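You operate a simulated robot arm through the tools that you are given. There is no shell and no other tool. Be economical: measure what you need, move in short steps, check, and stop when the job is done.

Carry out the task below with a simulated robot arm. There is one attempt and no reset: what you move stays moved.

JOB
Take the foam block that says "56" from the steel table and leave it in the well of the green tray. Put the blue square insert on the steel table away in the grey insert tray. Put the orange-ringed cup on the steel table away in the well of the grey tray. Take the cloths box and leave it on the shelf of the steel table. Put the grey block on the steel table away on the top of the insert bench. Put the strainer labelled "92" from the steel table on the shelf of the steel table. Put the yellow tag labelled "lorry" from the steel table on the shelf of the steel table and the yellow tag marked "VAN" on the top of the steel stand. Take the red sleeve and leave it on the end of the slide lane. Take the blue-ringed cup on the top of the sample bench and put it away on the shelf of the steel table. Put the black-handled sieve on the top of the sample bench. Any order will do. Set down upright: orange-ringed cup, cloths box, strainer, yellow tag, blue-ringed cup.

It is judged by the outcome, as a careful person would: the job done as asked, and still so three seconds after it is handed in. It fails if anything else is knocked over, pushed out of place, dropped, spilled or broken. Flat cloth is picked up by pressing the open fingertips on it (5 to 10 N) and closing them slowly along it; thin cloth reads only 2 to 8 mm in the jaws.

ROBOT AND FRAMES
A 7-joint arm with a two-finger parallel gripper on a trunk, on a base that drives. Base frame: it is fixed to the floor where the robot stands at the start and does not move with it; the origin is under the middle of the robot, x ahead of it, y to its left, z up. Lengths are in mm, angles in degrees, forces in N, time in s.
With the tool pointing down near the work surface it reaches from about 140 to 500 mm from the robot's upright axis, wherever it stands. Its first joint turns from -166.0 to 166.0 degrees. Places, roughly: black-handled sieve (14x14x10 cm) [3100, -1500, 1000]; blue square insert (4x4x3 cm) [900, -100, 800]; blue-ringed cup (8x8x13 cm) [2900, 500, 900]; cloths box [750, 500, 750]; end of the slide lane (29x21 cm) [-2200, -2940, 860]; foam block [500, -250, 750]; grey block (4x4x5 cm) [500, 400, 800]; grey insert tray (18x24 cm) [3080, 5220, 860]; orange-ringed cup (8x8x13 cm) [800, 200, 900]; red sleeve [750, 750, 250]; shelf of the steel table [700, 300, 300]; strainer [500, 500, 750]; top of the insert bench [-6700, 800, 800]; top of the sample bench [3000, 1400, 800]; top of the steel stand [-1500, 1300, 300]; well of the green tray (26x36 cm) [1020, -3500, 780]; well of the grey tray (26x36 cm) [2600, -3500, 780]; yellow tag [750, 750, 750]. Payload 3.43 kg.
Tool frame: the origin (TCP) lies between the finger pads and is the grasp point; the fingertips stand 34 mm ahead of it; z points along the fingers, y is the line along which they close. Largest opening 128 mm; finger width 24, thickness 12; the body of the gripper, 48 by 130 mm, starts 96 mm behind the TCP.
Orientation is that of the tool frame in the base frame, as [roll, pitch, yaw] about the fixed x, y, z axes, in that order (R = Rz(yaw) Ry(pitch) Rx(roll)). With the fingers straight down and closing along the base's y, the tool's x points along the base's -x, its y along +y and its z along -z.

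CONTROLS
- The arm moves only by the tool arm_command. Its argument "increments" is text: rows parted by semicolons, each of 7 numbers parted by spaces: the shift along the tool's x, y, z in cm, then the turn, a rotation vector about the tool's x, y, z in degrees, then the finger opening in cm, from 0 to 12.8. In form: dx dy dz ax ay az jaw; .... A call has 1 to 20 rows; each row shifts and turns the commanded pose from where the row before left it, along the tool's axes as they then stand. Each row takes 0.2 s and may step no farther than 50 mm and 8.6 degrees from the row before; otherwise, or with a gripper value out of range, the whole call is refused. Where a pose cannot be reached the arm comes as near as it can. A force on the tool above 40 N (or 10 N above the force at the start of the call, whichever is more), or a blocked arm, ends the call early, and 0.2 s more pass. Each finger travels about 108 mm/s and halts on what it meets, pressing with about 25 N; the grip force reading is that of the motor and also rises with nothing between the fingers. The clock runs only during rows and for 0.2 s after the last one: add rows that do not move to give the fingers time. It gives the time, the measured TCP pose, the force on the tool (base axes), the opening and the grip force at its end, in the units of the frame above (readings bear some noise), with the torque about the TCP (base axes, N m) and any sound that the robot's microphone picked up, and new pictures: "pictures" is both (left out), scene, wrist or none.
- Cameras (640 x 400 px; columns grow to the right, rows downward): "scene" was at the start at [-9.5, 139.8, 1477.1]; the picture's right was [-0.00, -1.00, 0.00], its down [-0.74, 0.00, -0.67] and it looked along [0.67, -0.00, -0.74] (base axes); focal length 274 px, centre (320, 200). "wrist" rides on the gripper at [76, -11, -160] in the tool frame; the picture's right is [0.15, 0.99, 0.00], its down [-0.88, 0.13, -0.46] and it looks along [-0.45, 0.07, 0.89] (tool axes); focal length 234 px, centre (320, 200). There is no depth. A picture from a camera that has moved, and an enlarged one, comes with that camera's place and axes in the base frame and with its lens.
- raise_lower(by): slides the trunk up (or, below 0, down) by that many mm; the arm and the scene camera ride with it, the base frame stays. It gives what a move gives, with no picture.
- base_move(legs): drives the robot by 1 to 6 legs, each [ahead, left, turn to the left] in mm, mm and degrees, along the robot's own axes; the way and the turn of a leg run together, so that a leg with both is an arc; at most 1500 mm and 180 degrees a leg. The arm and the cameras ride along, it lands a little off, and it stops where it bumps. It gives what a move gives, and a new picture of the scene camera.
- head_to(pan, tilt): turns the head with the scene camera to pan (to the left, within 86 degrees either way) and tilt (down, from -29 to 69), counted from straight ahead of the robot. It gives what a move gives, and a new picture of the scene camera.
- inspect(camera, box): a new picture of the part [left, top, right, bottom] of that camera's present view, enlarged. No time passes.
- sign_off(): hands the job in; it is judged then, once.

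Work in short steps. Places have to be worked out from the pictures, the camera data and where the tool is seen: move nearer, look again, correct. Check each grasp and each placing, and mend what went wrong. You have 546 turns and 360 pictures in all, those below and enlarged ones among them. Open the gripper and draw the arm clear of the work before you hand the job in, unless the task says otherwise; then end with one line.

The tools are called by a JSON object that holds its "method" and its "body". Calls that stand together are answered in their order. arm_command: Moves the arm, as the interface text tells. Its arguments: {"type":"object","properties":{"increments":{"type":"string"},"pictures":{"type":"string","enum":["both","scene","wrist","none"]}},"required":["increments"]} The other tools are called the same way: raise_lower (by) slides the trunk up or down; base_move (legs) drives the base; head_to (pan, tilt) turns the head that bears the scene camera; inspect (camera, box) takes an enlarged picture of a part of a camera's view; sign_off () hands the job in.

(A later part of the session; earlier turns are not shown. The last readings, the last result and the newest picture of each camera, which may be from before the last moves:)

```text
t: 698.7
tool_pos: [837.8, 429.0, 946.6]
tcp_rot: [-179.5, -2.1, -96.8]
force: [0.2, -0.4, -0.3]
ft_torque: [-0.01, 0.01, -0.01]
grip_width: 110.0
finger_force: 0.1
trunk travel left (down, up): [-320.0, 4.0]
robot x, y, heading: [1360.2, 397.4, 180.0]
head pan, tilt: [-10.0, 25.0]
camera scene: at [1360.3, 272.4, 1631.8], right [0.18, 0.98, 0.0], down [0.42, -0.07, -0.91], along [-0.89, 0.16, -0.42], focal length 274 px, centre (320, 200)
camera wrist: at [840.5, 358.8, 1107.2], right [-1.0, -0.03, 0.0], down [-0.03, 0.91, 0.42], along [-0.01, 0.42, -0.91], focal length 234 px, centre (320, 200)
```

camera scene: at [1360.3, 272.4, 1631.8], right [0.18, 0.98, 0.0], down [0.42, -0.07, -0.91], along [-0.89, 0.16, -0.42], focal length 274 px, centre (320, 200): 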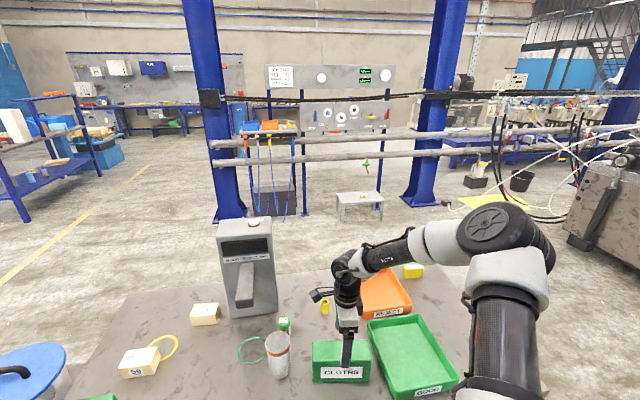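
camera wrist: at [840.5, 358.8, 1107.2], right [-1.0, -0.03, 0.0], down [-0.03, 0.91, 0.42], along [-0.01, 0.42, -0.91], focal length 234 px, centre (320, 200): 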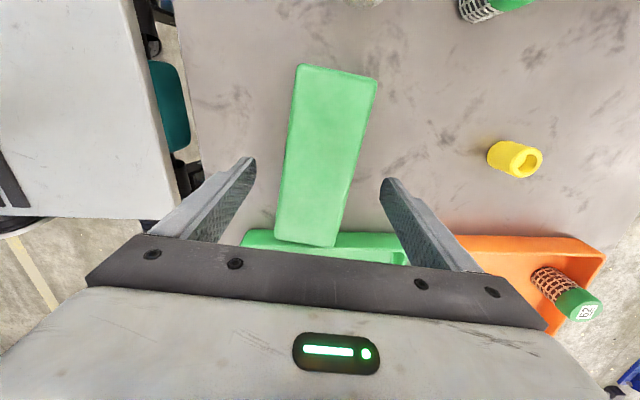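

Well aligned (centre (840, 425)). Descend to z≈862 and close.

{"method": "arm_command", "body": {"increments": "0.3 0 3 0 0 1 11;0 0 3 0 0 0 11;0 0 2.4 0 0 0 11;0 0 0 0 0 0 11;0 0 0 0 0 0 8;0 0 0 0 0 0 6;0 0 0 0 0 0 5;0 0 0 0 0 0 5", "pictures": "both"}}

```text
t: 700.5
tool_pos: [838.4, 424.8, 862.3]
tcp_rot: [-179.4, -2.0, -97.7]
force: [0.3, -0.3, 0.4]
ft_torque: [-0.02, 0.02, -0.01]
grip_width: 68.3
finger_force: 24.7
trunk travel left (down, up): [-320.0, 4.0]
robot x, y, heading: [1361.7, 398.9, 179.9]
head pan, tilt: [-10.0, 25.0]
camera scene: at [1360.2, 272.4, 1631.8], right [0.18, 0.98, 0.0], down [0.42, -0.07, -0.91], along [-0.89, 0.16, -0.42], focal length 274 px, centre (320, 200)
camera wrist: at [839.9, 354.4, 1022.9], right [-1.0, -0.01, 0.0], down [-0.01, 0.91, 0.42], along [0.0, 0.42, -0.91], focal length 234 px, centre (320, 200)
```

scene: 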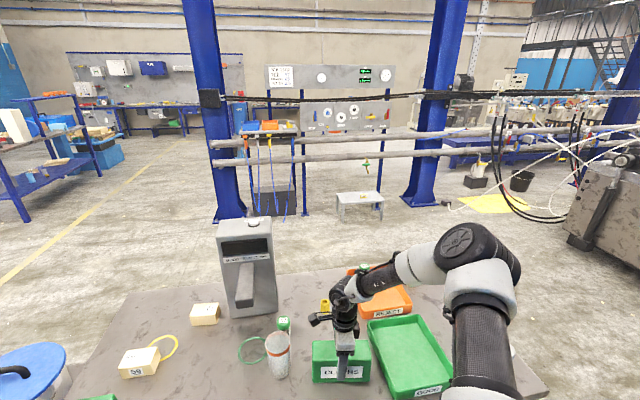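
wrist: 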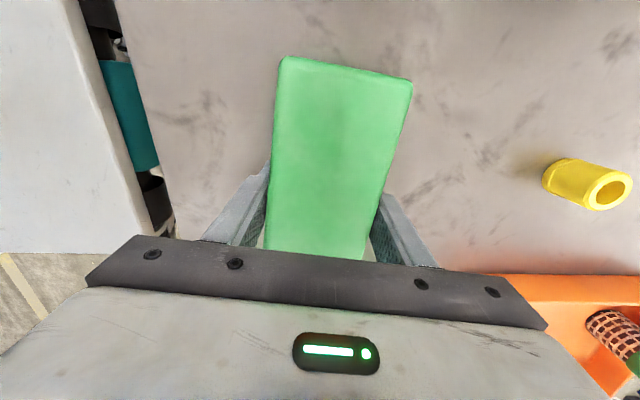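

Gripped (68 mm). Lift 160 mm, draw back 92 mm, then rotate 82° so the long side points at the robot.

{"method": "arm_command", "body": {"increments": "0 0 -2 0 0 0 5;0 0 -4 0 0 0 5;0 0 -4 0 0 0 5;0 0 -4 0 0 0 5;0 0 -2.5 0 0 0 5;0 -3 0 0 0 0 5;0 -3 0 0 0 0 5;0 -3 0 0 0 0 5;0 0 0 0 0 0 5", "pictures": "wrist"}}

{"method": "arm_command", "body": {"increments": "0 0 0 0 0 8.2 5;0 0 0 0 0 8.2 5;0 0 0 0 0 8.2 5;0 0 0 0 0 8.2 5;0 0 0 0 0 8.2 5;0 0 0 0 0 8.2 5;0 0 0 0 0 8.2 5;0 0 0 0 0 8.2 5;0 0 0 0 0 8.2 5;0 0 0 0 0 8.2 5;0 0 0 0 0 0 5", "pictures": "both"}}

```text
t: 702.5
tool_pos: [924.8, 417.5, 1026.7]
tcp_rot: [-179.6, -2.1, -97.6]
force: [0.2, 0.0, -2.0]
ft_torque: [-0.01, -0.02, 0.0]
grip_width: 68.3
finger_force: 24.6
trunk travel left (down, up): [-320.0, 4.0]
robot x, y, heading: [1358.5, 393.7, 179.8]
head pan, tilt: [-10.0, 25.0]
camera wrist: at [926.1, 346.1, 1188.0], right [-1.0, -0.01, 0.0], down [-0.01, 0.91, 0.42], along [0.0, 0.42, -0.91], focal length 234 px, centre (320, 200)
```

wrist: 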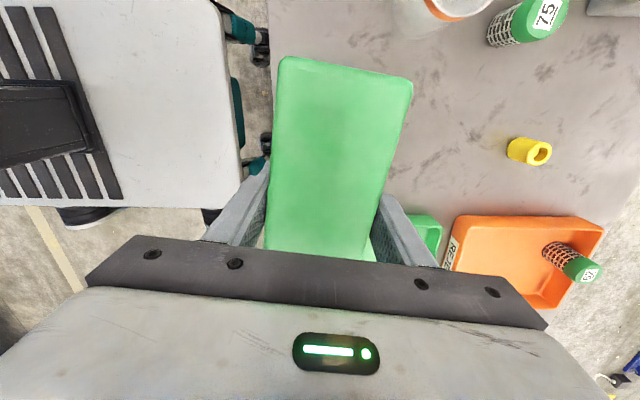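

```text
t: 704.9
tool_pos: [925.6, 416.2, 1027.3]
tcp_rot: [-177.9, 0.2, -179.7]
force: [0.5, -0.2, -2.4]
ft_torque: [-0.04, 0.0, -0.03]
grip_width: 67.9
finger_force: 25.6
trunk travel left (down, up): [-320.0, 4.0]
robot x, y, heading: [1358.8, 399.3, 179.7]
head pan, tilt: [-10.0, 25.0]
camera scene: at [1360.2, 272.4, 1631.8], right [0.18, 0.98, 0.0], down [0.42, -0.07, -0.91], along [-0.89, 0.16, -0.42], focal length 274 px, centre (320, 200)
camera wrist: at [849.2, 411.8, 1185.8], right [-0.15, 0.99, -0.04], down [0.88, 0.15, 0.45], along [0.45, 0.04, -0.89], focal length 234 px, centre (320, 200)
```

scene: 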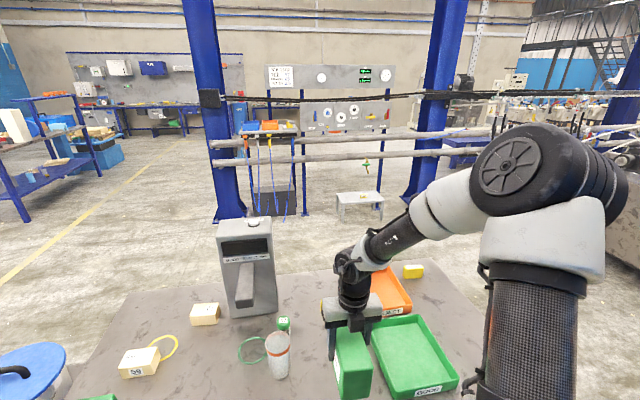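
wrist: 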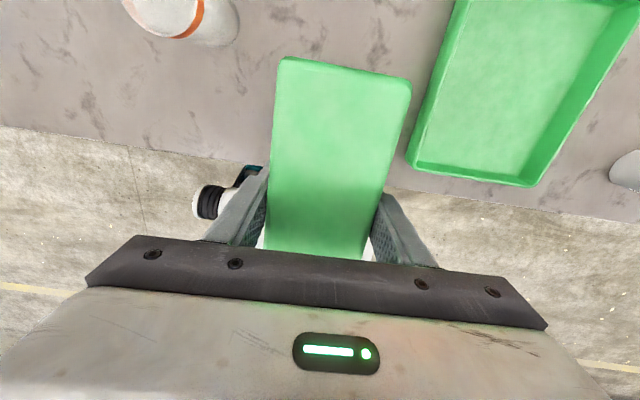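

The table's back edge is at x≈985, so I shift 30 mm further in before setting the box down at about (895, 416).

{"method": "arm_command", "body": {"increments": "3 0 0 0 0 0 5;0 0 4 0 0 0 5;0 0 4 0 0 0 5;0 0 4 0 0 0 5;0 0 2.5 0 0 0 5;0 0 0.5 0 0 0 5;0 0 0.4 0 0 0 5;0 0 0.4 0 0 0 5;0 0 0.4 0 0 0 5;0 0 0.4 0 0 0 5;0 0 0.4 0 0 0 5", "pictures": "wrist"}}

```text
t: 707.3
tool_pos: [897.5, 412.1, 858.9]
tcp_rot: [-178.0, 0.0, -179.5]
force: [3.2, 1.7, 24.3]
ft_torque: [0.9, 0.04, -0.53]
grip_width: 67.7
finger_force: 24.8
trunk travel left (down, up): [-320.0, 4.0]
robot x, y, heading: [1359.5, 396.9, 179.9]
head pan, tilt: [-10.0, 25.0]
camera wrist: at [822.1, 406.1, 1018.0], right [-0.15, 0.99, -0.04], down [0.88, 0.15, 0.45], along [0.45, 0.04, -0.89], focal length 234 px, centre (320, 200)
```

wrist: 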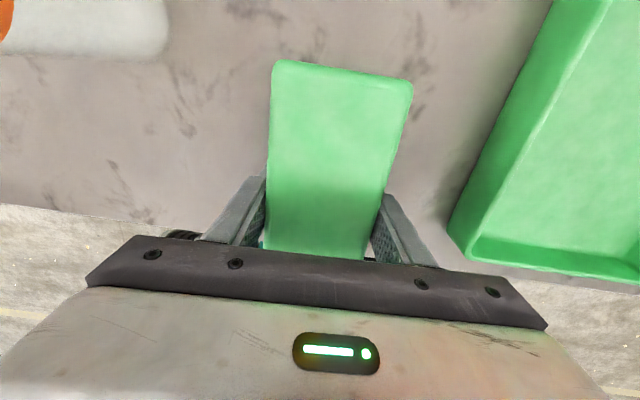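

Set down. Open, rise, back off, and tilt the tool to 40° below level for the re-grasp.

{"method": "arm_command", "body": {"increments": "0 0 -0.2 0 0 0 9;0 0 0 0 0 0 10;0 0 0 0 0 0 10;0 0 -3 0 0 0 10;0 0 -4 0 0 0 10;0 0 -4 0 0 0 10;0 0 -4 0 0 0 10;0 0 0 0 0 0 10", "pictures": "none"}}

{"method": "base_move", "body": {"legs": [[-330, 0, 0]]}}

{"method": "arm_command", "body": {"increments": "1 0 0 0 8.3 0 10;2 0 0 0 8.3 0 10;2 0 0 0 8.3 0 10;0 0 0 0 8.3 0 10;0 0 0 0 8.3 0 10;0 0 0 0 8.3 0 10;0 0 0 0 0 0 10", "pictures": "both"}}

```text
t: 709.1
tool_pos: [896.0, 417.3, 1011.2]
tcp_rot: [-177.9, 0.3, -179.7]
force: [0.8, 1.0, -0.4]
ft_torque: [-0.01, 0.0, 0.03]
grip_width: 100.1
finger_force: 0.0
trunk travel left (down, up): [-320.0, 4.0]
robot x, y, heading: [1361.7, 399.8, 179.8]
head pan, tilt: [-10.0, 25.0]
```

```text
t: 711.3
tool_pos: [1224.9, 415.3, 1009.6]
tcp_rot: [-177.9, 0.3, -179.3]
force: [0.0, -0.1, -0.1]
ft_torque: [-0.02, 0.0, 0.02]
grip_width: 100.1
finger_force: 0.0
trunk travel left (down, up): [-320.0, 4.0]
robot x, y, heading: [1690.3, 393.4, -179.7]
head pan, tilt: [-10.0, 25.0]
camera scene: at [1690.4, 272.8, 1631.8], right [0.17, 0.99, 0.0], down [0.42, -0.07, -0.91], along [-0.89, 0.15, -0.42], focal length 274 px, centre (320, 200)
```

scene: 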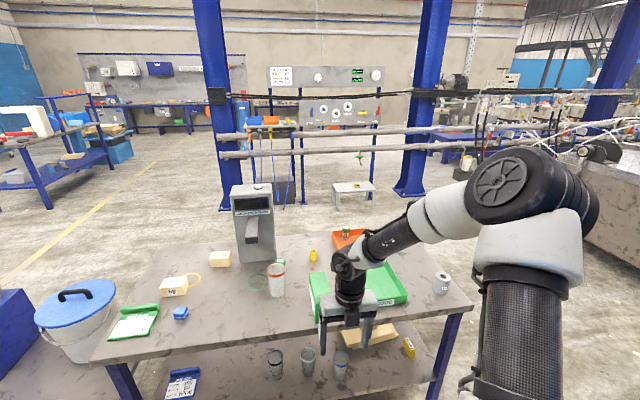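

```text
t: 712.9
tool_pos: [1176.5, 415.2, 1019.5]
tcp_rot: [-176.7, -49.7, 178.2]
force: [0.6, -0.2, 0.5]
ft_torque: [0.0, -0.03, -0.03]
grip_width: 100.1
finger_force: 0.0
out of reach, approached as far as the arm can: row 4
trunk travel left (down, up): [-320.0, 4.0]
robot x, y, heading: [1688.1, 398.2, -180.1]
head pan, tilt: [-10.0, 25.0]
camera scene: at [1690.1, 272.6, 1631.8], right [0.17, 0.99, 0.0], down [0.42, -0.07, -0.91], along [-0.89, 0.15, -0.42], focal length 274 px, centre (320, 200)
camera wrist: at [1249.2, 410.6, 1179.4], right [-0.11, 0.99, 0.08], down [0.92, 0.13, -0.38], along [-0.39, 0.03, -0.92], focal length 234 px, centre (320, 200)
```

scene: 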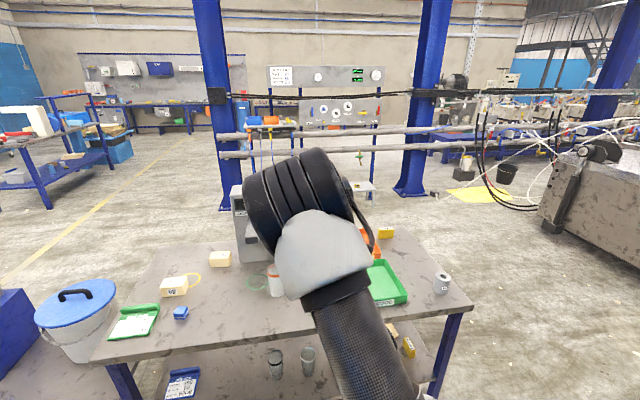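
wrist: 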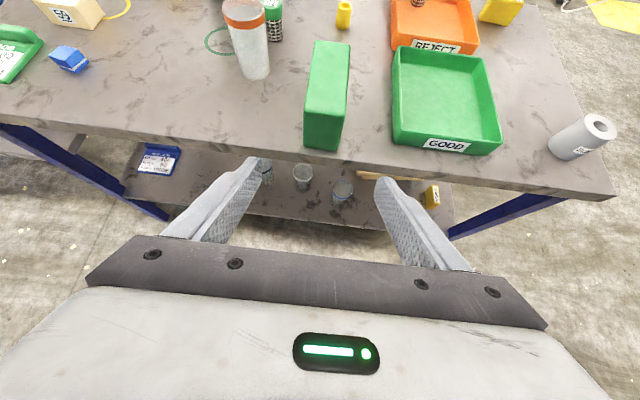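

Box is in line (near end x≈978, y≈417). Extend 10 cm, lower to z≈877, and approach part-way.

{"method": "arm_command", "body": {"increments": "2.16 0 2.54 0 0 0 10;2.16 0 2.54 0 0 0 10;2.16 0 2.54 0 0 0 10;-2.77 0 2.35 0 0 0 10;-2.77 0 2.35 0 0 0 10;-2.77 0 2.35 0 0 0 10;-2.6 0 2.2 0 0 0 10;0 0 0 0 0 0 10", "pictures": "both"}}

```text
t: 714.7
tool_pos: [1072.6, 403.3, 882.0]
tcp_rot: [-176.8, -49.6, 178.1]
force: [-0.1, -0.4, -0.7]
ft_torque: [0.02, 0.01, -0.06]
grip_width: 100.1
finger_force: 0.1
out of reach, approached as far as the arm can: row 7
trunk travel left (down, up): [-320.0, 4.0]
robot x, y, heading: [1691.3, 392.3, -179.7]
head pan, tilt: [-10.0, 25.0]
camera scene: at [1690.1, 272.5, 1631.9], right [0.17, 0.99, 0.0], down [0.42, -0.07, -0.91], along [-0.89, 0.15, -0.42], focal length 274 px, centre (320, 200)
camera wrist: at [1145.1, 400.2, 1042.8], right [-0.11, 0.99, 0.07], down [0.92, 0.13, -0.38], along [-0.39, 0.03, -0.92], focal length 234 px, centre (320, 200)
```

scene: 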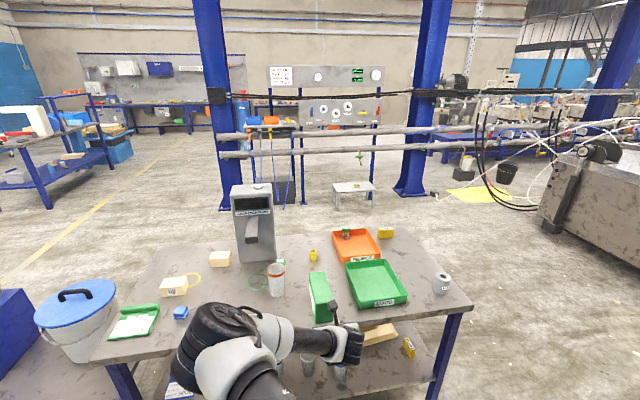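
wrist: 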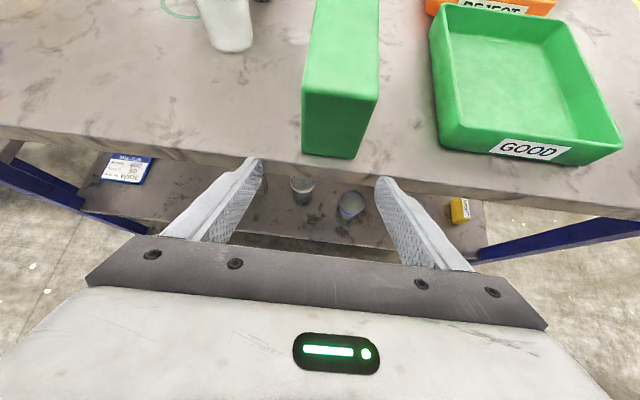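

Aim y≈412: shift right 9, advance 110, check.

{"method": "base_move", "body": {"legs": [[0, -9, 0], [105, 0, 0]]}}

{"method": "arm_command", "body": {"increments": "0 0 0 0 0 0 10", "pictures": "wrist"}}

```text
t: 716.3
tool_pos: [966.2, 413.7, 882.8]
tcp_rot: [-176.7, -49.5, 178.2]
force: [-0.7, 0.6, -0.6]
ft_torque: [0.02, -0.01, 0.01]
grip_width: 100.0
finger_force: 0.1
trunk travel left (down, up): [-320.0, 4.0]
robot x, y, heading: [1583.2, 407.0, -179.8]
head pan, tilt: [-10.0, 25.0]
camera scene: at [1583.6, 281.5, 1631.8], right [0.17, 0.99, 0.0], down [0.42, -0.07, -0.91], along [-0.89, 0.15, -0.42], focal length 274 px, centre (320, 200)
```

scene: 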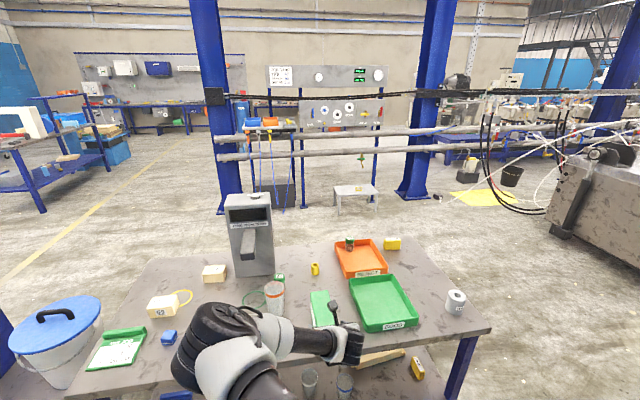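

```text
t: 716.7
tool_pos: [967.2, 412.4, 882.4]
tcp_rot: [-176.7, -49.6, 178.2]
force: [-0.1, -0.6, 0.1]
ft_torque: [0.01, 0.0, 0.02]
grip_width: 100.1
finger_force: 0.1
trunk travel left (down, up): [-320.0, 4.0]
robot x, y, heading: [1581.5, 404.2, -179.8]
head pan, tilt: [-10.0, 25.0]
camera wrist: at [1039.3, 409.1, 1042.5], right [-0.11, 0.99, 0.07], down [0.92, 0.13, -0.38], along [-0.39, 0.03, -0.92], focal length 234 px, centre (320, 200)
```

wrist: 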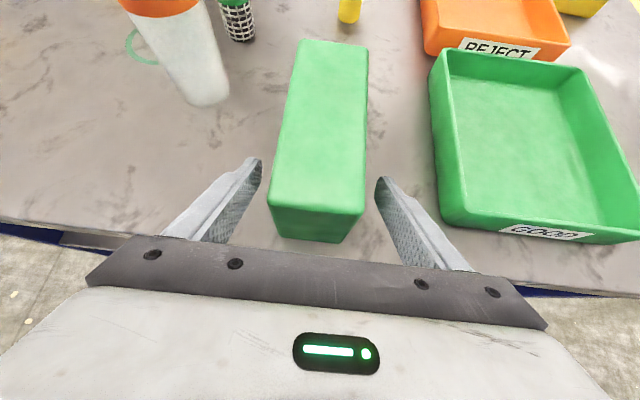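

Fingers straddle the box. Advance 55 mm and close.

{"method": "base_move", "body": {"legs": [[55, 0, 0]]}}

{"method": "arm_command", "body": {"increments": "-0.6 0 0.5 0 0 0 9;0 0 0 0 0 0 8;0 0 0 0 0 0 7;0 0 0 0 0 0 5.5;0 0 0 0 0 0 5;0 0 0 0 0 0 5", "pictures": "wrist"}}

```text
t: 717.6
tool_pos: [910.9, 412.6, 881.7]
tcp_rot: [-176.7, -49.5, 178.2]
force: [0.9, -0.2, -0.2]
ft_torque: [0.01, 0.01, 0.0]
grip_width: 100.2
finger_force: 0.0
trunk travel left (down, up): [-320.0, 4.0]
robot x, y, heading: [1527.1, 405.1, -179.6]
head pan, tilt: [-10.0, 25.0]
camera scene: at [1527.8, 281.2, 1631.8], right [0.17, 0.99, 0.0], down [0.42, -0.07, -0.91], along [-0.89, 0.15, -0.42], focal length 274 px, centre (320, 200)
```

scene: 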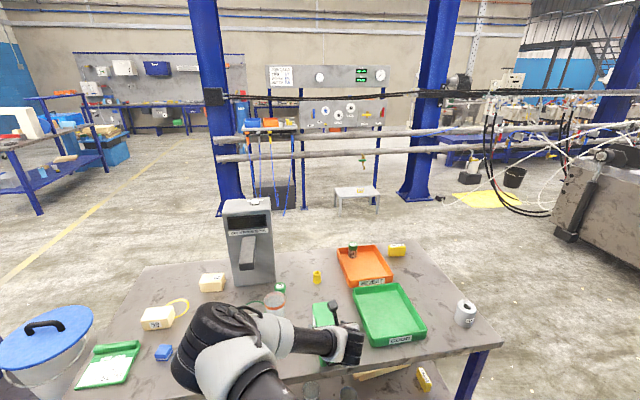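

```text
t: 719.0
tool_pos: [910.8, 414.2, 881.1]
tcp_rot: [-176.8, -49.4, 178.2]
force: [0.4, 2.3, 2.1]
ft_torque: [0.33, 0.01, 0.04]
grip_width: 68.0
finger_force: 24.7
out of reach, approached as far as the arm can: row 1
trunk travel left (down, up): [-320.0, 4.0]
robot x, y, heading: [1525.1, 406.0, -180.0]
head pan, tilt: [-10.0, 25.0]
camera wrist: at [983.6, 409.1, 1042.7], right [-0.11, 0.99, 0.07], down [0.92, 0.13, -0.38], along [-0.39, 0.03, -0.92], focal length 234 px, centre (320, 200)
```

wrist: 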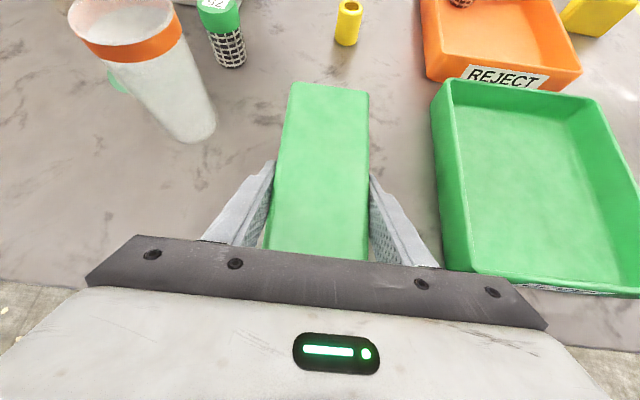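

Gripped. Lift 60 mm, check for droop, and back out.

{"method": "arm_command", "body": {"increments": "1.5 0 -1.3 0 0 0 5;1.5 0 -1.3 0 0 0 5;1.5 0 -1.3 0 0 0 5;0 0 0 0 0 0 5", "pictures": "wrist"}}

{"method": "base_move", "body": {"legs": [[-420, 0, 0]]}}

{"method": "raise_lower", "body": {"by": -320}}

{"method": "arm_command", "body": {"increments": "-2.77 0 2.35 0 0 0 5;-2.77 0 2.35 0 0 0 5;-2.77 0 2.35 0 0 0 5;0 0 0 0 0 0 5", "pictures": "both"}}

```text
t: 720.0
tool_pos: [912.4, 417.0, 941.0]
tcp_rot: [-176.7, -49.5, 178.2]
force: [-0.4, 0.0, -2.8]
ft_torque: [0.02, -0.05, 0.02]
grip_width: 68.3
finger_force: 25.3
trunk travel left (down, up): [-320.0, 4.0]
robot x, y, heading: [1525.6, 407.5, -179.9]
head pan, tilt: [-10.0, 25.0]
camera wrist: at [984.9, 411.5, 1101.4], right [-0.11, 0.99, 0.07], down [0.92, 0.13, -0.38], along [-0.38, 0.03, -0.92], focal length 234 px, centre (320, 200)
```

wrist: 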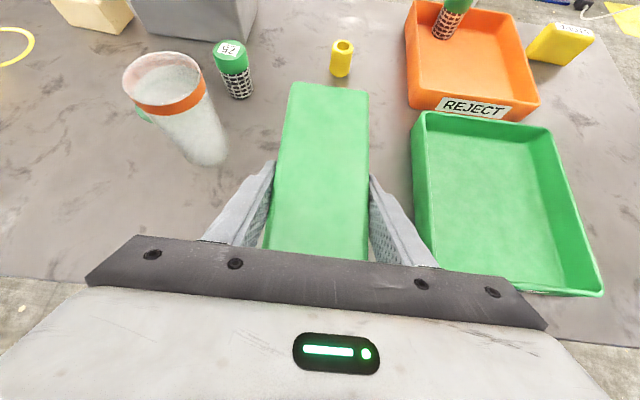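

```text
t: 722.6
tool_pos: [1339.7, 413.8, 940.1]
tcp_rot: [-176.6, -49.4, 178.5]
force: [-0.1, -0.3, -2.8]
ft_torque: [0.01, -0.03, 0.0]
grip_width: 68.1
finger_force: 24.7
trunk travel left (down, up): [-320.0, 4.0]
robot x, y, heading: [1952.3, 406.9, -179.4]
head pan, tilt: [-10.0, 25.0]
camera scene: at [1956.4, 284.6, 1631.8], right [0.16, 0.99, 0.0], down [0.42, -0.07, -0.91], along [-0.89, 0.15, -0.42], focal length 274 px, centre (320, 200)
```

scene: 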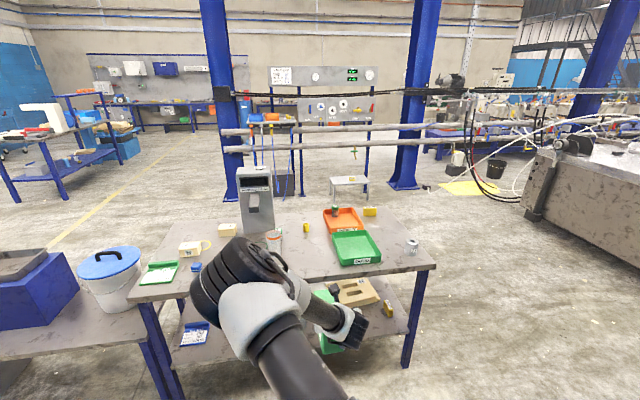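

```text
t: 725.8
tool_pos: [1339.8, 413.8, 621.3]
tcp_rot: [-176.7, -49.6, 178.5]
force: [-0.3, 0.2, -2.6]
ft_torque: [-0.03, -0.05, 0.0]
grip_width: 68.2
finger_force: 25.3
trunk travel left (down, up): [0.0, 324.0]
robot x, y, heading: [1954.7, 410.3, -179.5]
head pan, tilt: [-10.0, 25.0]
```

```text
t: 726.8
tool_pos: [1336.5, 406.2, 561.5]
tcp_rot: [-176.7, -49.5, 178.6]
force: [0.0, -0.2, -2.6]
ft_torque: [-0.03, -0.07, 0.02]
grip_width: 67.9
finger_force: 24.6
out of reach, approached as far as the arm can: row 2, 3
trunk travel left (down, up): [0.0, 324.0]
robot x, y, heading: [1960.0, 410.7, -179.2]
head pan, tilt: [-10.0, 25.0]
camera scene: at [1956.3, 284.6, 1311.8], right [0.16, 0.99, 0.0], down [0.42, -0.07, -0.91], along [-0.89, 0.15, -0.42], focal length 274 px, centre (320, 200)
camera wrist: at [1409.4, 402.3, 722.9], right [-0.12, 0.99, 0.07], down [0.92, 0.13, -0.38], along [-0.38, 0.02, -0.92], focal length 234 px, centre (320, 200)
```

scene: 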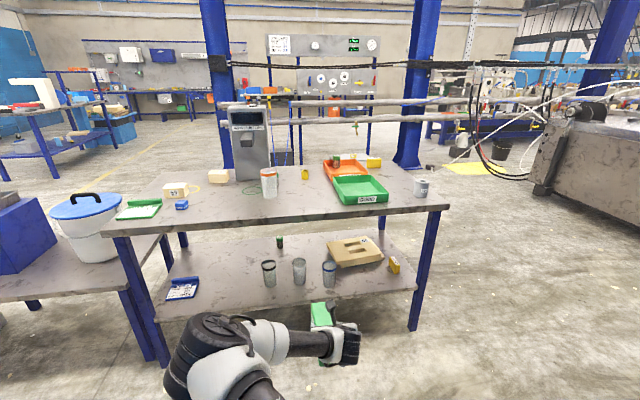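
wrist: 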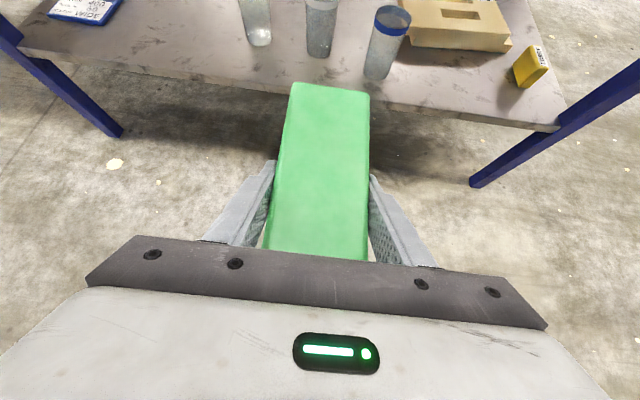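

This elbow posture stops at z≈561. I test whether reaching further out lets it go lower.

{"method": "arm_command", "body": {"increments": "2.16 0 2.54 0 0 0 5;2.16 0 2.54 0 0 0 5;-2.77 0 2.35 0 0 0 5;-2.77 0 2.35 0 0 0 5;0 0 0 0 0 0 5", "pictures": "scene"}}

```text
t: 728.0
tool_pos: [1266.6, 391.8, 507.2]
tcp_rot: [-176.8, -49.2, 178.3]
force: [0.0, 0.8, -3.6]
ft_torque: [0.0, -0.02, -0.01]
grip_width: 67.7
finger_force: 24.9
out of reach, approached as far as the arm can: row 4
trunk travel left (down, up): [0.0, 324.0]
robot x, y, heading: [1952.7, 406.3, -179.6]
head pan, tilt: [-10.0, 25.0]
camera scene: at [1956.2, 284.6, 1311.9], right [0.16, 0.99, 0.0], down [0.42, -0.07, -0.91], along [-0.89, 0.15, -0.42], focal length 274 px, centre (320, 200)
```

scene: 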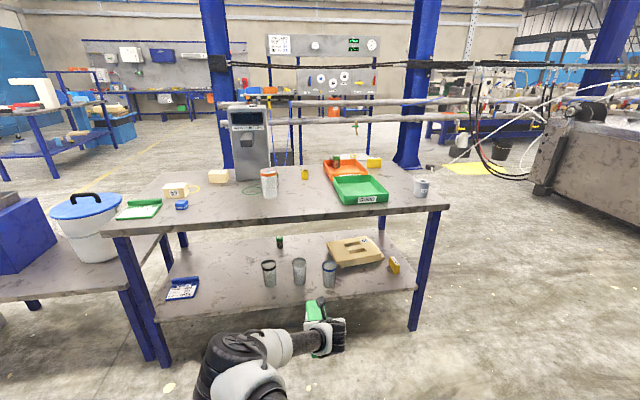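

Extending helps. Continue outward and down.

{"method": "arm_command", "body": {"increments": "2.16 0 2.54 0 0 0 5;2.16 0 2.54 0 0 0 5;-2.77 0 2.35 0 0 0 5;-2.77 0 2.35 0 0 0 5;0 0 0 0 0 0 5", "pictures": "scene"}}

```text
t: 729.2
tool_pos: [1199.0, 387.9, 435.2]
tcp_rot: [-176.8, -49.5, 178.6]
force: [0.2, 0.6, -3.4]
ft_torque: [0.01, -0.03, 0.01]
grip_width: 67.9
finger_force: 24.5
trunk travel left (down, up): [0.0, 324.0]
robot x, y, heading: [1954.9, 406.5, -179.7]
head pan, tilt: [-10.0, 25.0]
camera scene: at [1956.2, 284.6, 1311.8], right [0.16, 0.99, 0.0], down [0.42, -0.07, -0.91], along [-0.89, 0.15, -0.42], focal length 274 px, centre (320, 200)
```

scene: 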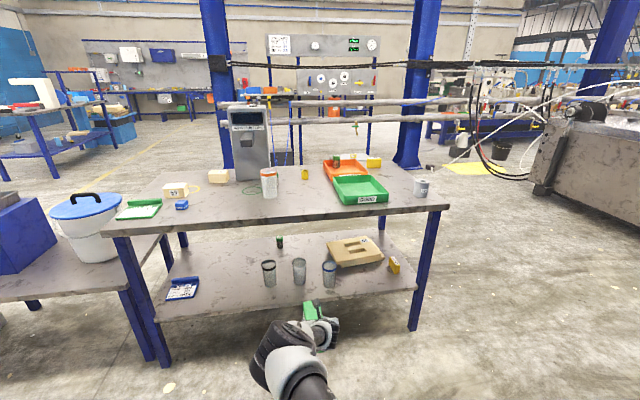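

z=435 reached. Now move along to y≈40 and check the free shelf area from the wrist.

{"method": "base_move", "body": {"legs": [[0, 348, 0], [130, 0, 0]]}}

{"method": "arm_command", "body": {"increments": "0 0 0 0 0 0 5", "pictures": "wrist"}}

```text
t: 734.1
tool_pos: [1073.4, 24.6, 435.4]
tcp_rot: [-176.7, -49.3, 179.2]
force: [0.3, 0.3, -2.5]
ft_torque: [0.01, -0.01, 0.01]
grip_width: 67.7
finger_force: 24.9
trunk travel left (down, up): [0.0, 324.0]
robot x, y, heading: [1827.6, 55.1, -178.7]
head pan, tilt: [-10.0, 25.0]
camera scene: at [1831.2, -71.5, 1311.8], right [0.15, 0.99, 0.0], down [0.42, -0.06, -0.91], along [-0.9, 0.14, -0.42], focal length 274 px, centre (320, 200)
```

scene: 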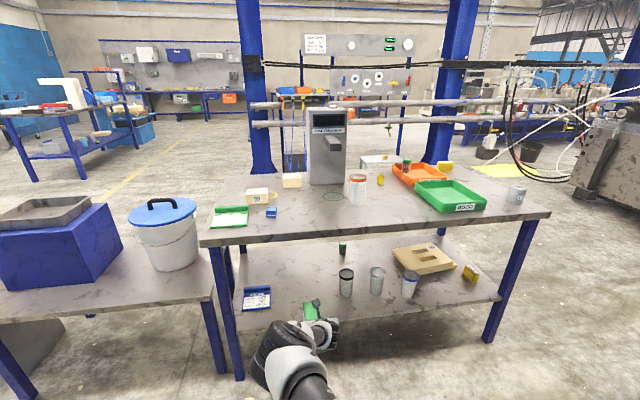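

```text
t: 734.5
tool_pos: [1074.4, 24.9, 434.7]
tcp_rot: [-176.7, -49.4, 179.3]
force: [0.1, -0.1, -2.7]
ft_torque: [-0.02, -0.05, 0.0]
grip_width: 67.9
finger_force: 25.5
trunk travel left (down, up): [0.0, 324.0]
robot x, y, heading: [1826.9, 48.4, -178.7]
head pan, tilt: [-10.0, 25.0]
camera wrist: at [1146.0, 21.9, 594.8], right [-0.12, 0.99, 0.07], down [0.92, 0.14, -0.38], along [-0.38, 0.02, -0.92], focal length 234 px, centre (320, 200)
```

wrist: 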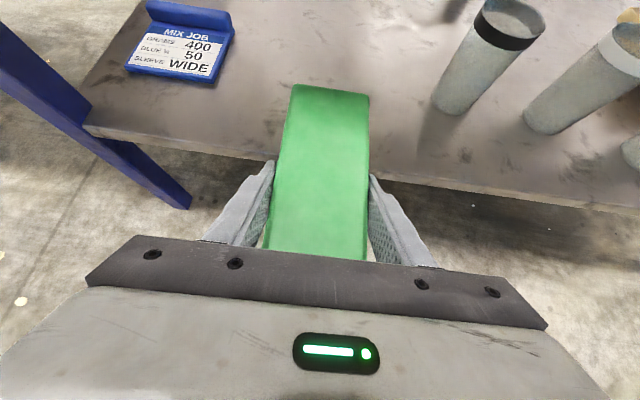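

Gap between the blue board (y −164) and the cup (y 185) is ample. Drive in 190 mm and lower to contact.

{"method": "base_move", "body": {"legs": [[190, 0, 0]]}}

{"method": "arm_command", "body": {"increments": "-1.5 0 1.29 0 0 0 5;-0.3 0 0.26 0 0 0 5;-0.3 0 0.26 0 0 0 5;-0.3 0 0.26 0 0 0 5;-0.3 0 0.26 0 0 0 5;-0.3 0 0.26 0 0 0 5;-0.3 0 0.26 0 0 0 5;-0.3 0 0.26 0 0 0 5", "pictures": "both"}}

```text
t: 736.0
tool_pos: [878.8, 19.7, 435.5]
tcp_rot: [-176.7, -49.4, 179.2]
force: [0.3, -0.2, -2.7]
ft_torque: [0.0, -0.03, -0.02]
grip_width: 67.8
finger_force: 24.7
trunk travel left (down, up): [0.0, 324.0]
robot x, y, heading: [1634.8, 51.2, -178.9]
head pan, tilt: [-10.0, 25.0]
camera scene: at [1637.1, -75.6, 1311.8], right [0.15, 0.99, 0.0], down [0.42, -0.06, -0.91], along [-0.9, 0.14, -0.42], focal length 274 px, centre (320, 200)
```

scene: 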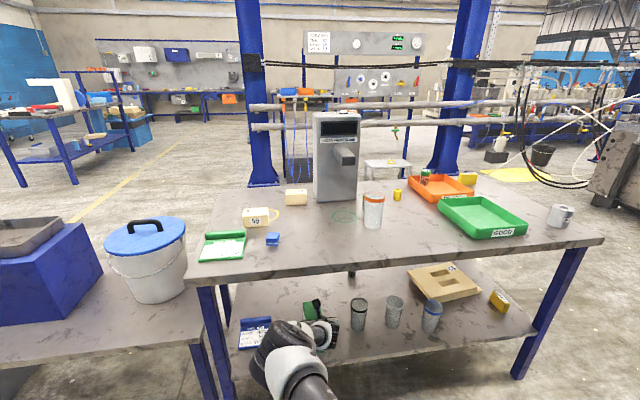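

```text
t: 737.8
tool_pos: [879.1, 19.2, 424.8]
tcp_rot: [-176.7, -49.2, 179.4]
force: [0.3, 0.1, -2.8]
ft_torque: [0.01, -0.04, 0.01]
grip_width: 67.8
finger_force: 25.6
out of reach, approached as far as the arm can: row 1, 2, 3, 4, 5, 6, 7, 8
trunk travel left (down, up): [0.0, 324.0]
robot x, y, heading: [1635.8, 45.5, -178.6]
head pan, tilt: [-10.0, 25.0]
camera scene: at [1637.1, -75.6, 1311.8], right [0.15, 0.99, 0.0], down [0.42, -0.06, -0.91], along [-0.9, 0.14, -0.42], focal length 274 px, centre (320, 200)
camera wrist: at [950.7, 16.6, 585.0], right [-0.13, 0.99, 0.07], down [0.92, 0.14, -0.37], along [-0.38, 0.02, -0.92], focal length 234 px, centre (320, 200)
```

scene: 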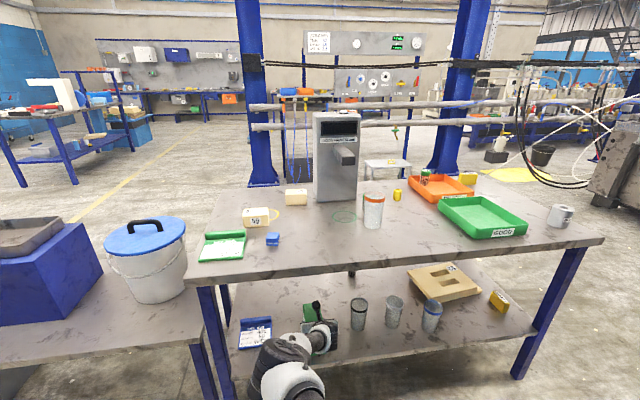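
wrist: 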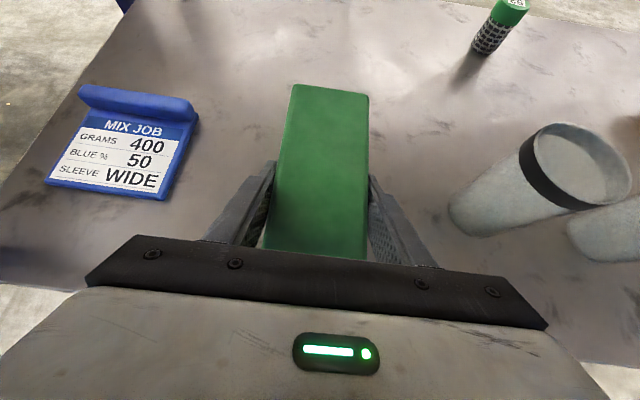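

Still ~30 mm above the shelf at the reach limit. Back the base 50 mm, then extend the arm 5–6 cm, which lets it go lower.

{"method": "base_move", "body": {"legs": [[-50, 0, 0]]}}

{"method": "arm_command", "body": {"increments": "0.65 0 0.76 0 0 0 5;0.65 0 0.76 0 0 0 5;0.65 0 0.76 0 0 0 5;0.65 0 0.76 0 0 0 5;0.65 0 0.76 0 0 0 5;0 0 0 0 0 0 5", "pictures": "none"}}

```text
t: 738.8
tool_pos: [927.4, 19.0, 425.6]
tcp_rot: [-176.7, -49.3, 179.3]
force: [-0.5, -0.5, -3.1]
ft_torque: [-0.04, -0.02, 0.0]
grip_width: 67.6
finger_force: 24.5
trunk travel left (down, up): [0.0, 324.0]
robot x, y, heading: [1684.4, 47.1, -178.7]
head pan, tilt: [-10.0, 25.0]
camera scene: at [1685.9, -74.5, 1311.8], right [0.15, 0.99, 0.0], down [0.42, -0.06, -0.91], along [-0.9, 0.14, -0.42], focal length 274 px, centre (320, 200)
```

scene: 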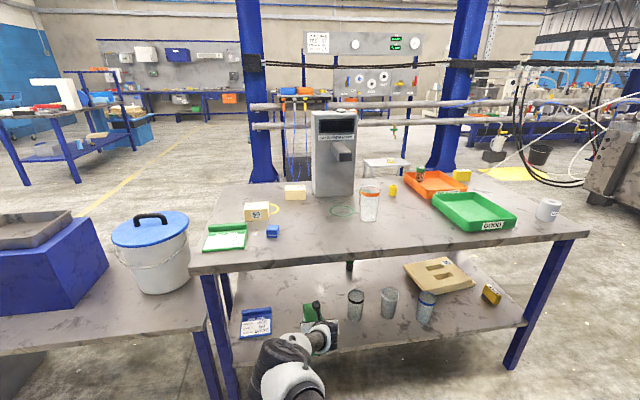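

```text
t: 740.1
tool_pos: [876.3, 18.1, 424.7]
tcp_rot: [-176.8, -49.2, 179.3]
force: [0.4, 0.5, -3.1]
ft_torque: [0.02, -0.06, -0.04]
grip_width: 67.7
finger_force: 24.7
trunk travel left (down, up): [0.0, 324.0]
robot x, y, heading: [1683.7, 51.6, -178.4]
head pan, tilt: [-10.0, 25.0]
```

Now lower in small steps.

{"method": "arm_command", "body": {"increments": "-0.6 0 0.52 0 0 0 5;-0.6 0 0.52 0 0 0 5;-0.3 0 0.26 0 0 0 5;-0.3 0 0.26 0 0 0 5;-0.3 0 0.26 0 0 0 5;-0.3 0 0.26 0 0 0 5;-0.3 0 0.26 0 0 0 5;0 0 0 0 0 0 5", "pictures": "scene"}}

```text
t: 742.0
tool_pos: [874.7, 15.0, 392.5]
tcp_rot: [-176.6, -49.5, 179.5]
force: [-1.4, -2.5, 23.8]
ft_torque: [0.71, 0.16, 0.2]
grip_width: 68.7
finger_force: 25.0
trunk travel left (down, up): [0.0, 324.0]
robot x, y, heading: [1683.4, 52.2, -178.7]
head pan, tilt: [-10.0, 25.0]
camera scene: at [1688.4, -74.6, 1311.8], right [0.15, 0.99, 0.0], down [0.42, -0.06, -0.91], along [-0.9, 0.14, -0.42], focal length 274 px, centre (320, 200)
```

scene: 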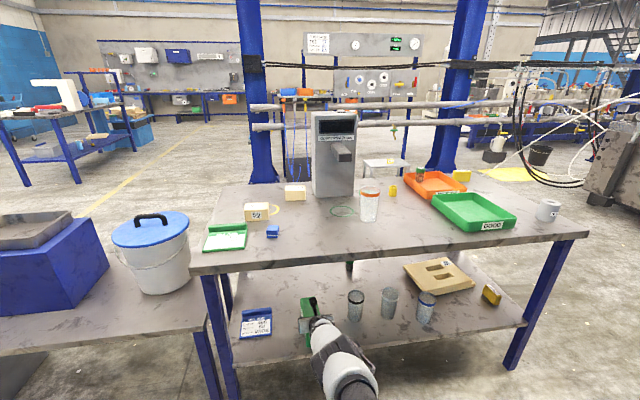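

Contact (24 N). Open and back out.

{"method": "arm_command", "body": {"increments": "0.1 0 -0.1 0 0 0 8.5;0 0 0 0 0 0 9.5;0 0 0 0 0 0 10;0 0 0 0 0 0 10", "pictures": "none"}}

{"method": "base_move", "body": {"legs": [[-250, 0, 0]]}}

{"method": "arm_command", "body": {"increments": "0 0 0 0 0 0 10", "pictures": "wrist"}}

```text
t: 743.0
tool_pos: [877.6, 15.8, 389.5]
tcp_rot: [-176.7, -49.2, 179.4]
force: [0.6, -0.5, -0.3]
ft_torque: [-0.03, 0.02, 0.02]
grip_width: 100.2
finger_force: 0.1
trunk travel left (down, up): [0.0, 324.0]
robot x, y, heading: [1681.7, 50.5, -178.9]
head pan, tilt: [-10.0, 25.0]
```

```text
t: 744.8
tool_pos: [1134.0, 18.9, 389.8]
tcp_rot: [-176.8, -49.2, 179.6]
force: [0.4, -0.3, -0.8]
ft_torque: [0.02, -0.01, 0.0]
grip_width: 99.9
finger_force: 0.2
trunk travel left (down, up): [0.0, 324.0]
robot x, y, heading: [1938.0, 55.0, -178.5]
head pan, tilt: [-10.0, 25.0]
camera scene: at [1943.1, -68.1, 1311.8], right [0.15, 0.99, 0.0], down [0.42, -0.06, -0.91], along [-0.9, 0.13, -0.42], focal length 274 px, centre (320, 200)
```

scene: 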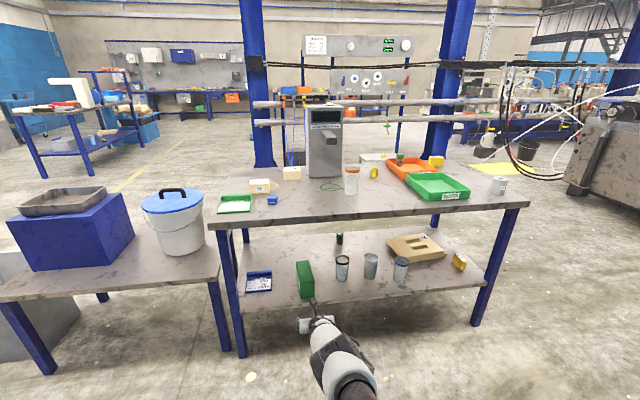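

```text
t: 745.2
tool_pos: [1134.3, 17.9, 390.5]
tcp_rot: [-176.8, -49.2, 179.6]
force: [0.4, 0.0, -1.1]
ft_torque: [0.0, 0.0, -0.01]
grip_width: 100.0
finger_force: 0.0
trunk travel left (down, up): [0.0, 324.0]
robot x, y, heading: [1939.4, 54.6, -178.5]
head pan, tilt: [-10.0, 25.0]
camera wrist: at [1205.8, 16.2, 550.5], right [-0.13, 0.99, 0.07], down [0.92, 0.15, -0.37], along [-0.38, 0.02, -0.92], focal length 234 px, centre (320, 200)
```

wrist: 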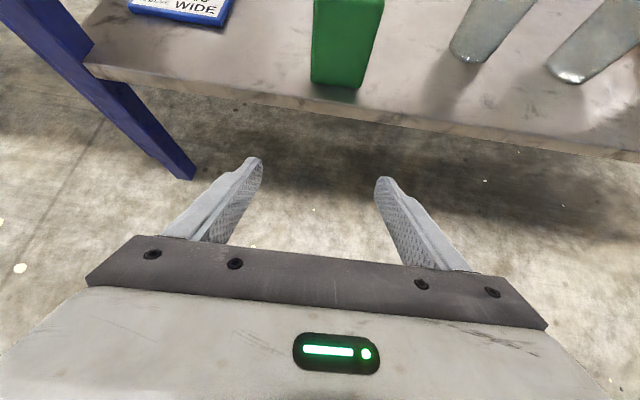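

CLOTHS box stands on the shelf. Next the orange-ringed cup at about (833, 248): raise, re-aim, and approach from behind.

{"method": "raise_lower", "body": {"by": 320}}

{"method": "arm_command", "body": {"increments": "3.34 0 -2.83 0 0 0 10.5;3.34 0 -2.83 0 0 0 10.5;3.34 0 -2.83 0 0 0 10.5;3.34 0 -2.83 0 0 0 10.5;0 0 0 0 0 0 10.5", "pictures": "none"}}

{"method": "base_move", "body": {"legs": [[0, -205, -1.5]]}}

{"method": "arm_command", "body": {"increments": "0 0 0 0 0 0 10.5", "pictures": "wrist"}}

```text
t: 748.4
tool_pos: [1135.0, 18.7, 709.9]
tcp_rot: [-176.7, -49.2, 179.6]
force: [-0.3, 0.1, -1.6]
ft_torque: [0.01, -0.02, 0.02]
grip_width: 100.0
finger_force: 0.0
trunk travel left (down, up): [-320.0, 4.0]
robot x, y, heading: [1938.8, 57.8, -178.6]
head pan, tilt: [-10.0, 25.0]
```

```text
t: 749.6
tool_pos: [1134.7, 24.6, 886.0]
tcp_rot: [-176.7, -49.2, 179.6]
force: [0.1, 0.1, 0.0]
ft_torque: [0.01, -0.01, 0.03]
grip_width: 105.0
finger_force: 0.0
trunk travel left (down, up): [-320.0, 4.0]
robot x, y, heading: [1938.6, 56.3, -178.4]
head pan, tilt: [-10.0, 25.0]
```

```text
t: 752.2
tool_pos: [1131.3, 252.7, 886.2]
tcp_rot: [-176.7, -49.2, 178.1]
force: [0.1, -1.1, -0.5]
ft_torque: [0.01, 0.0, 0.0]
grip_width: 105.2
finger_force: 0.0
trunk travel left (down, up): [-320.0, 4.0]
robot x, y, heading: [1937.7, 267.8, -179.6]
head pan, tilt: [-10.0, 25.0]
camera scene: at [1936.9, 140.2, 1631.8], right [0.17, 0.99, 0.0], down [0.42, -0.07, -0.91], along [-0.89, 0.15, -0.42], focal length 274 px, centre (320, 200)
```

scene: 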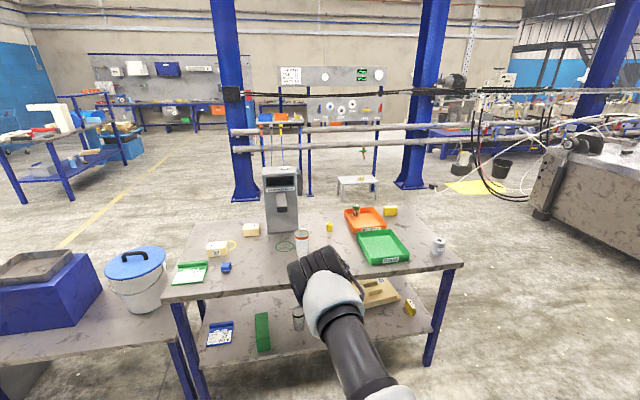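

```text
t: 752.6
tool_pos: [1132.4, 251.2, 885.4]
tcp_rot: [-176.7, -49.2, 178.2]
force: [-0.3, 0.5, -0.4]
ft_torque: [-0.01, -0.04, 0.02]
grip_width: 104.9
finger_force: 0.1
trunk travel left (down, up): [-320.0, 4.0]
robot x, y, heading: [1932.2, 264.0, -179.8]
head pan, tilt: [-10.0, 25.0]
camera wrist: at [1202.6, 247.9, 1046.3], right [-0.11, 0.99, 0.07], down [0.92, 0.13, -0.37], along [-0.38, 0.03, -0.92], focal length 234 px, centre (320, 200)
```

wrist: 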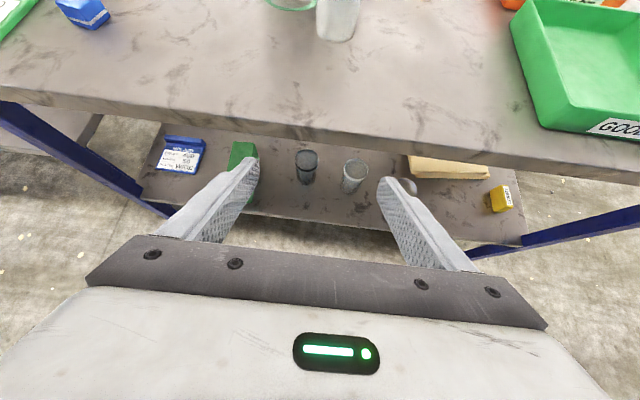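

Aligned in y. Advance 200 mm and recheck.

{"method": "base_move", "body": {"legs": [[200, 0, 0]]}}

{"method": "arm_command", "body": {"increments": "0 0 0 0 0 0 10.5", "pictures": "wrist"}}

```text
t: 754.2
tool_pos: [927.8, 251.0, 884.3]
tcp_rot: [-176.7, -49.3, 178.2]
force: [-0.6, -0.8, 0.1]
ft_torque: [-0.01, 0.02, 0.0]
grip_width: 105.0
finger_force: 0.0
trunk travel left (down, up): [-320.0, 4.0]
robot x, y, heading: [1735.7, 262.4, -179.9]
head pan, tilt: [-10.0, 25.0]
camera scene: at [1734.5, 139.5, 1631.8], right [0.17, 0.99, 0.0], down [0.42, -0.07, -0.91], along [-0.89, 0.15, -0.42], focal length 274 px, centre (320, 200)
```

scene: 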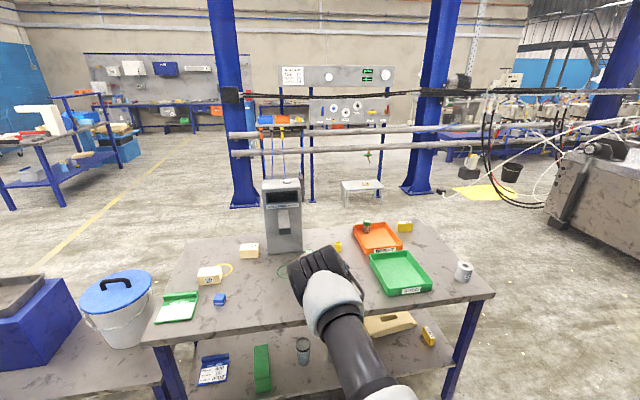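

```text
t: 754.6
tool_pos: [928.6, 251.7, 884.5]
tcp_rot: [-176.7, -49.3, 178.1]
force: [0.2, -0.9, 0.5]
ft_torque: [0.01, 0.04, 0.0]
grip_width: 104.8
finger_force: 0.0
trunk travel left (down, up): [-320.0, 4.0]
robot x, y, heading: [1732.6, 264.2, -179.8]
head pan, tilt: [-10.0, 25.0]
camera wrist: at [1000.5, 246.6, 1046.3], right [-0.11, 0.99, 0.07], down [0.92, 0.13, -0.37], along [-0.38, 0.03, -0.92], focal length 234 px, centre (320, 200)
```

wrist: 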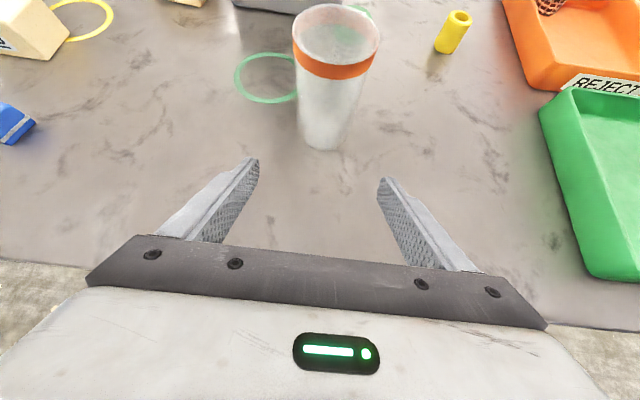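

Cup at (818, 247). Advance 108 mm and close gently.

{"method": "base_move", "body": {"legs": [[108, 4, 0]]}}

{"method": "arm_command", "body": {"increments": "0 0 0 0 0 0 9;0 0 0 0 0 0 8;0 0 0 0 0 0 7;0 0 0 0 0 0 6;0 0 0 0 0 0 5;0 0 0 0 0 0 5", "pictures": "wrist"}}

```text
t: 755.8
tool_pos: [819.2, 247.5, 885.5]
tcp_rot: [-176.7, -49.2, 178.2]
force: [-0.3, -0.3, -0.5]
ft_torque: [-0.04, 0.04, 0.01]
grip_width: 105.1
finger_force: 0.0
trunk travel left (down, up): [-320.0, 4.0]
robot x, y, heading: [1624.5, 258.6, -179.7]
head pan, tilt: [-10.0, 25.0]
camera scene: at [1625.7, 135.1, 1631.8], right [0.17, 0.99, 0.0], down [0.42, -0.07, -0.91], along [-0.89, 0.15, -0.42], focal length 274 px, centre (320, 200)
```

scene: 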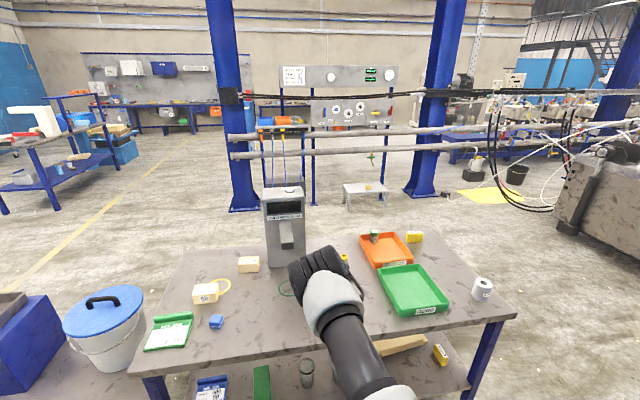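

```text
t: 757.2
tool_pos: [819.3, 246.8, 886.3]
tcp_rot: [-176.7, -49.3, 178.3]
force: [-0.1, 0.5, 0.4]
ft_torque: [0.07, 0.04, 0.04]
grip_width: 68.9
finger_force: 24.8
trunk travel left (down, up): [-320.0, 4.0]
robot x, y, heading: [1622.5, 259.5, -179.9]
head pan, tilt: [-10.0, 25.0]
camera wrist: at [891.8, 242.7, 1046.4], right [-0.11, 0.99, 0.07], down [0.92, 0.13, -0.37], along [-0.38, 0.03, -0.92], focal length 234 px, centre (320, 200)
```

wrist: 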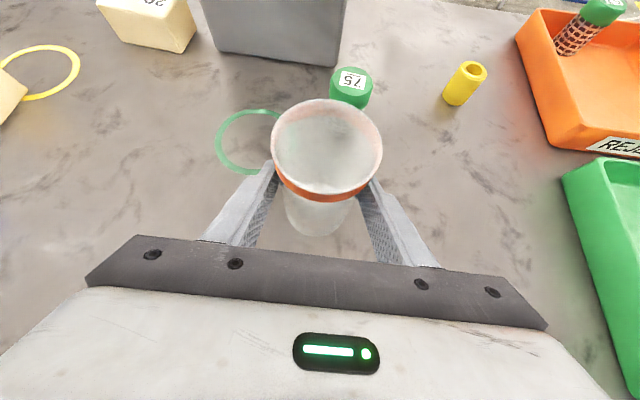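

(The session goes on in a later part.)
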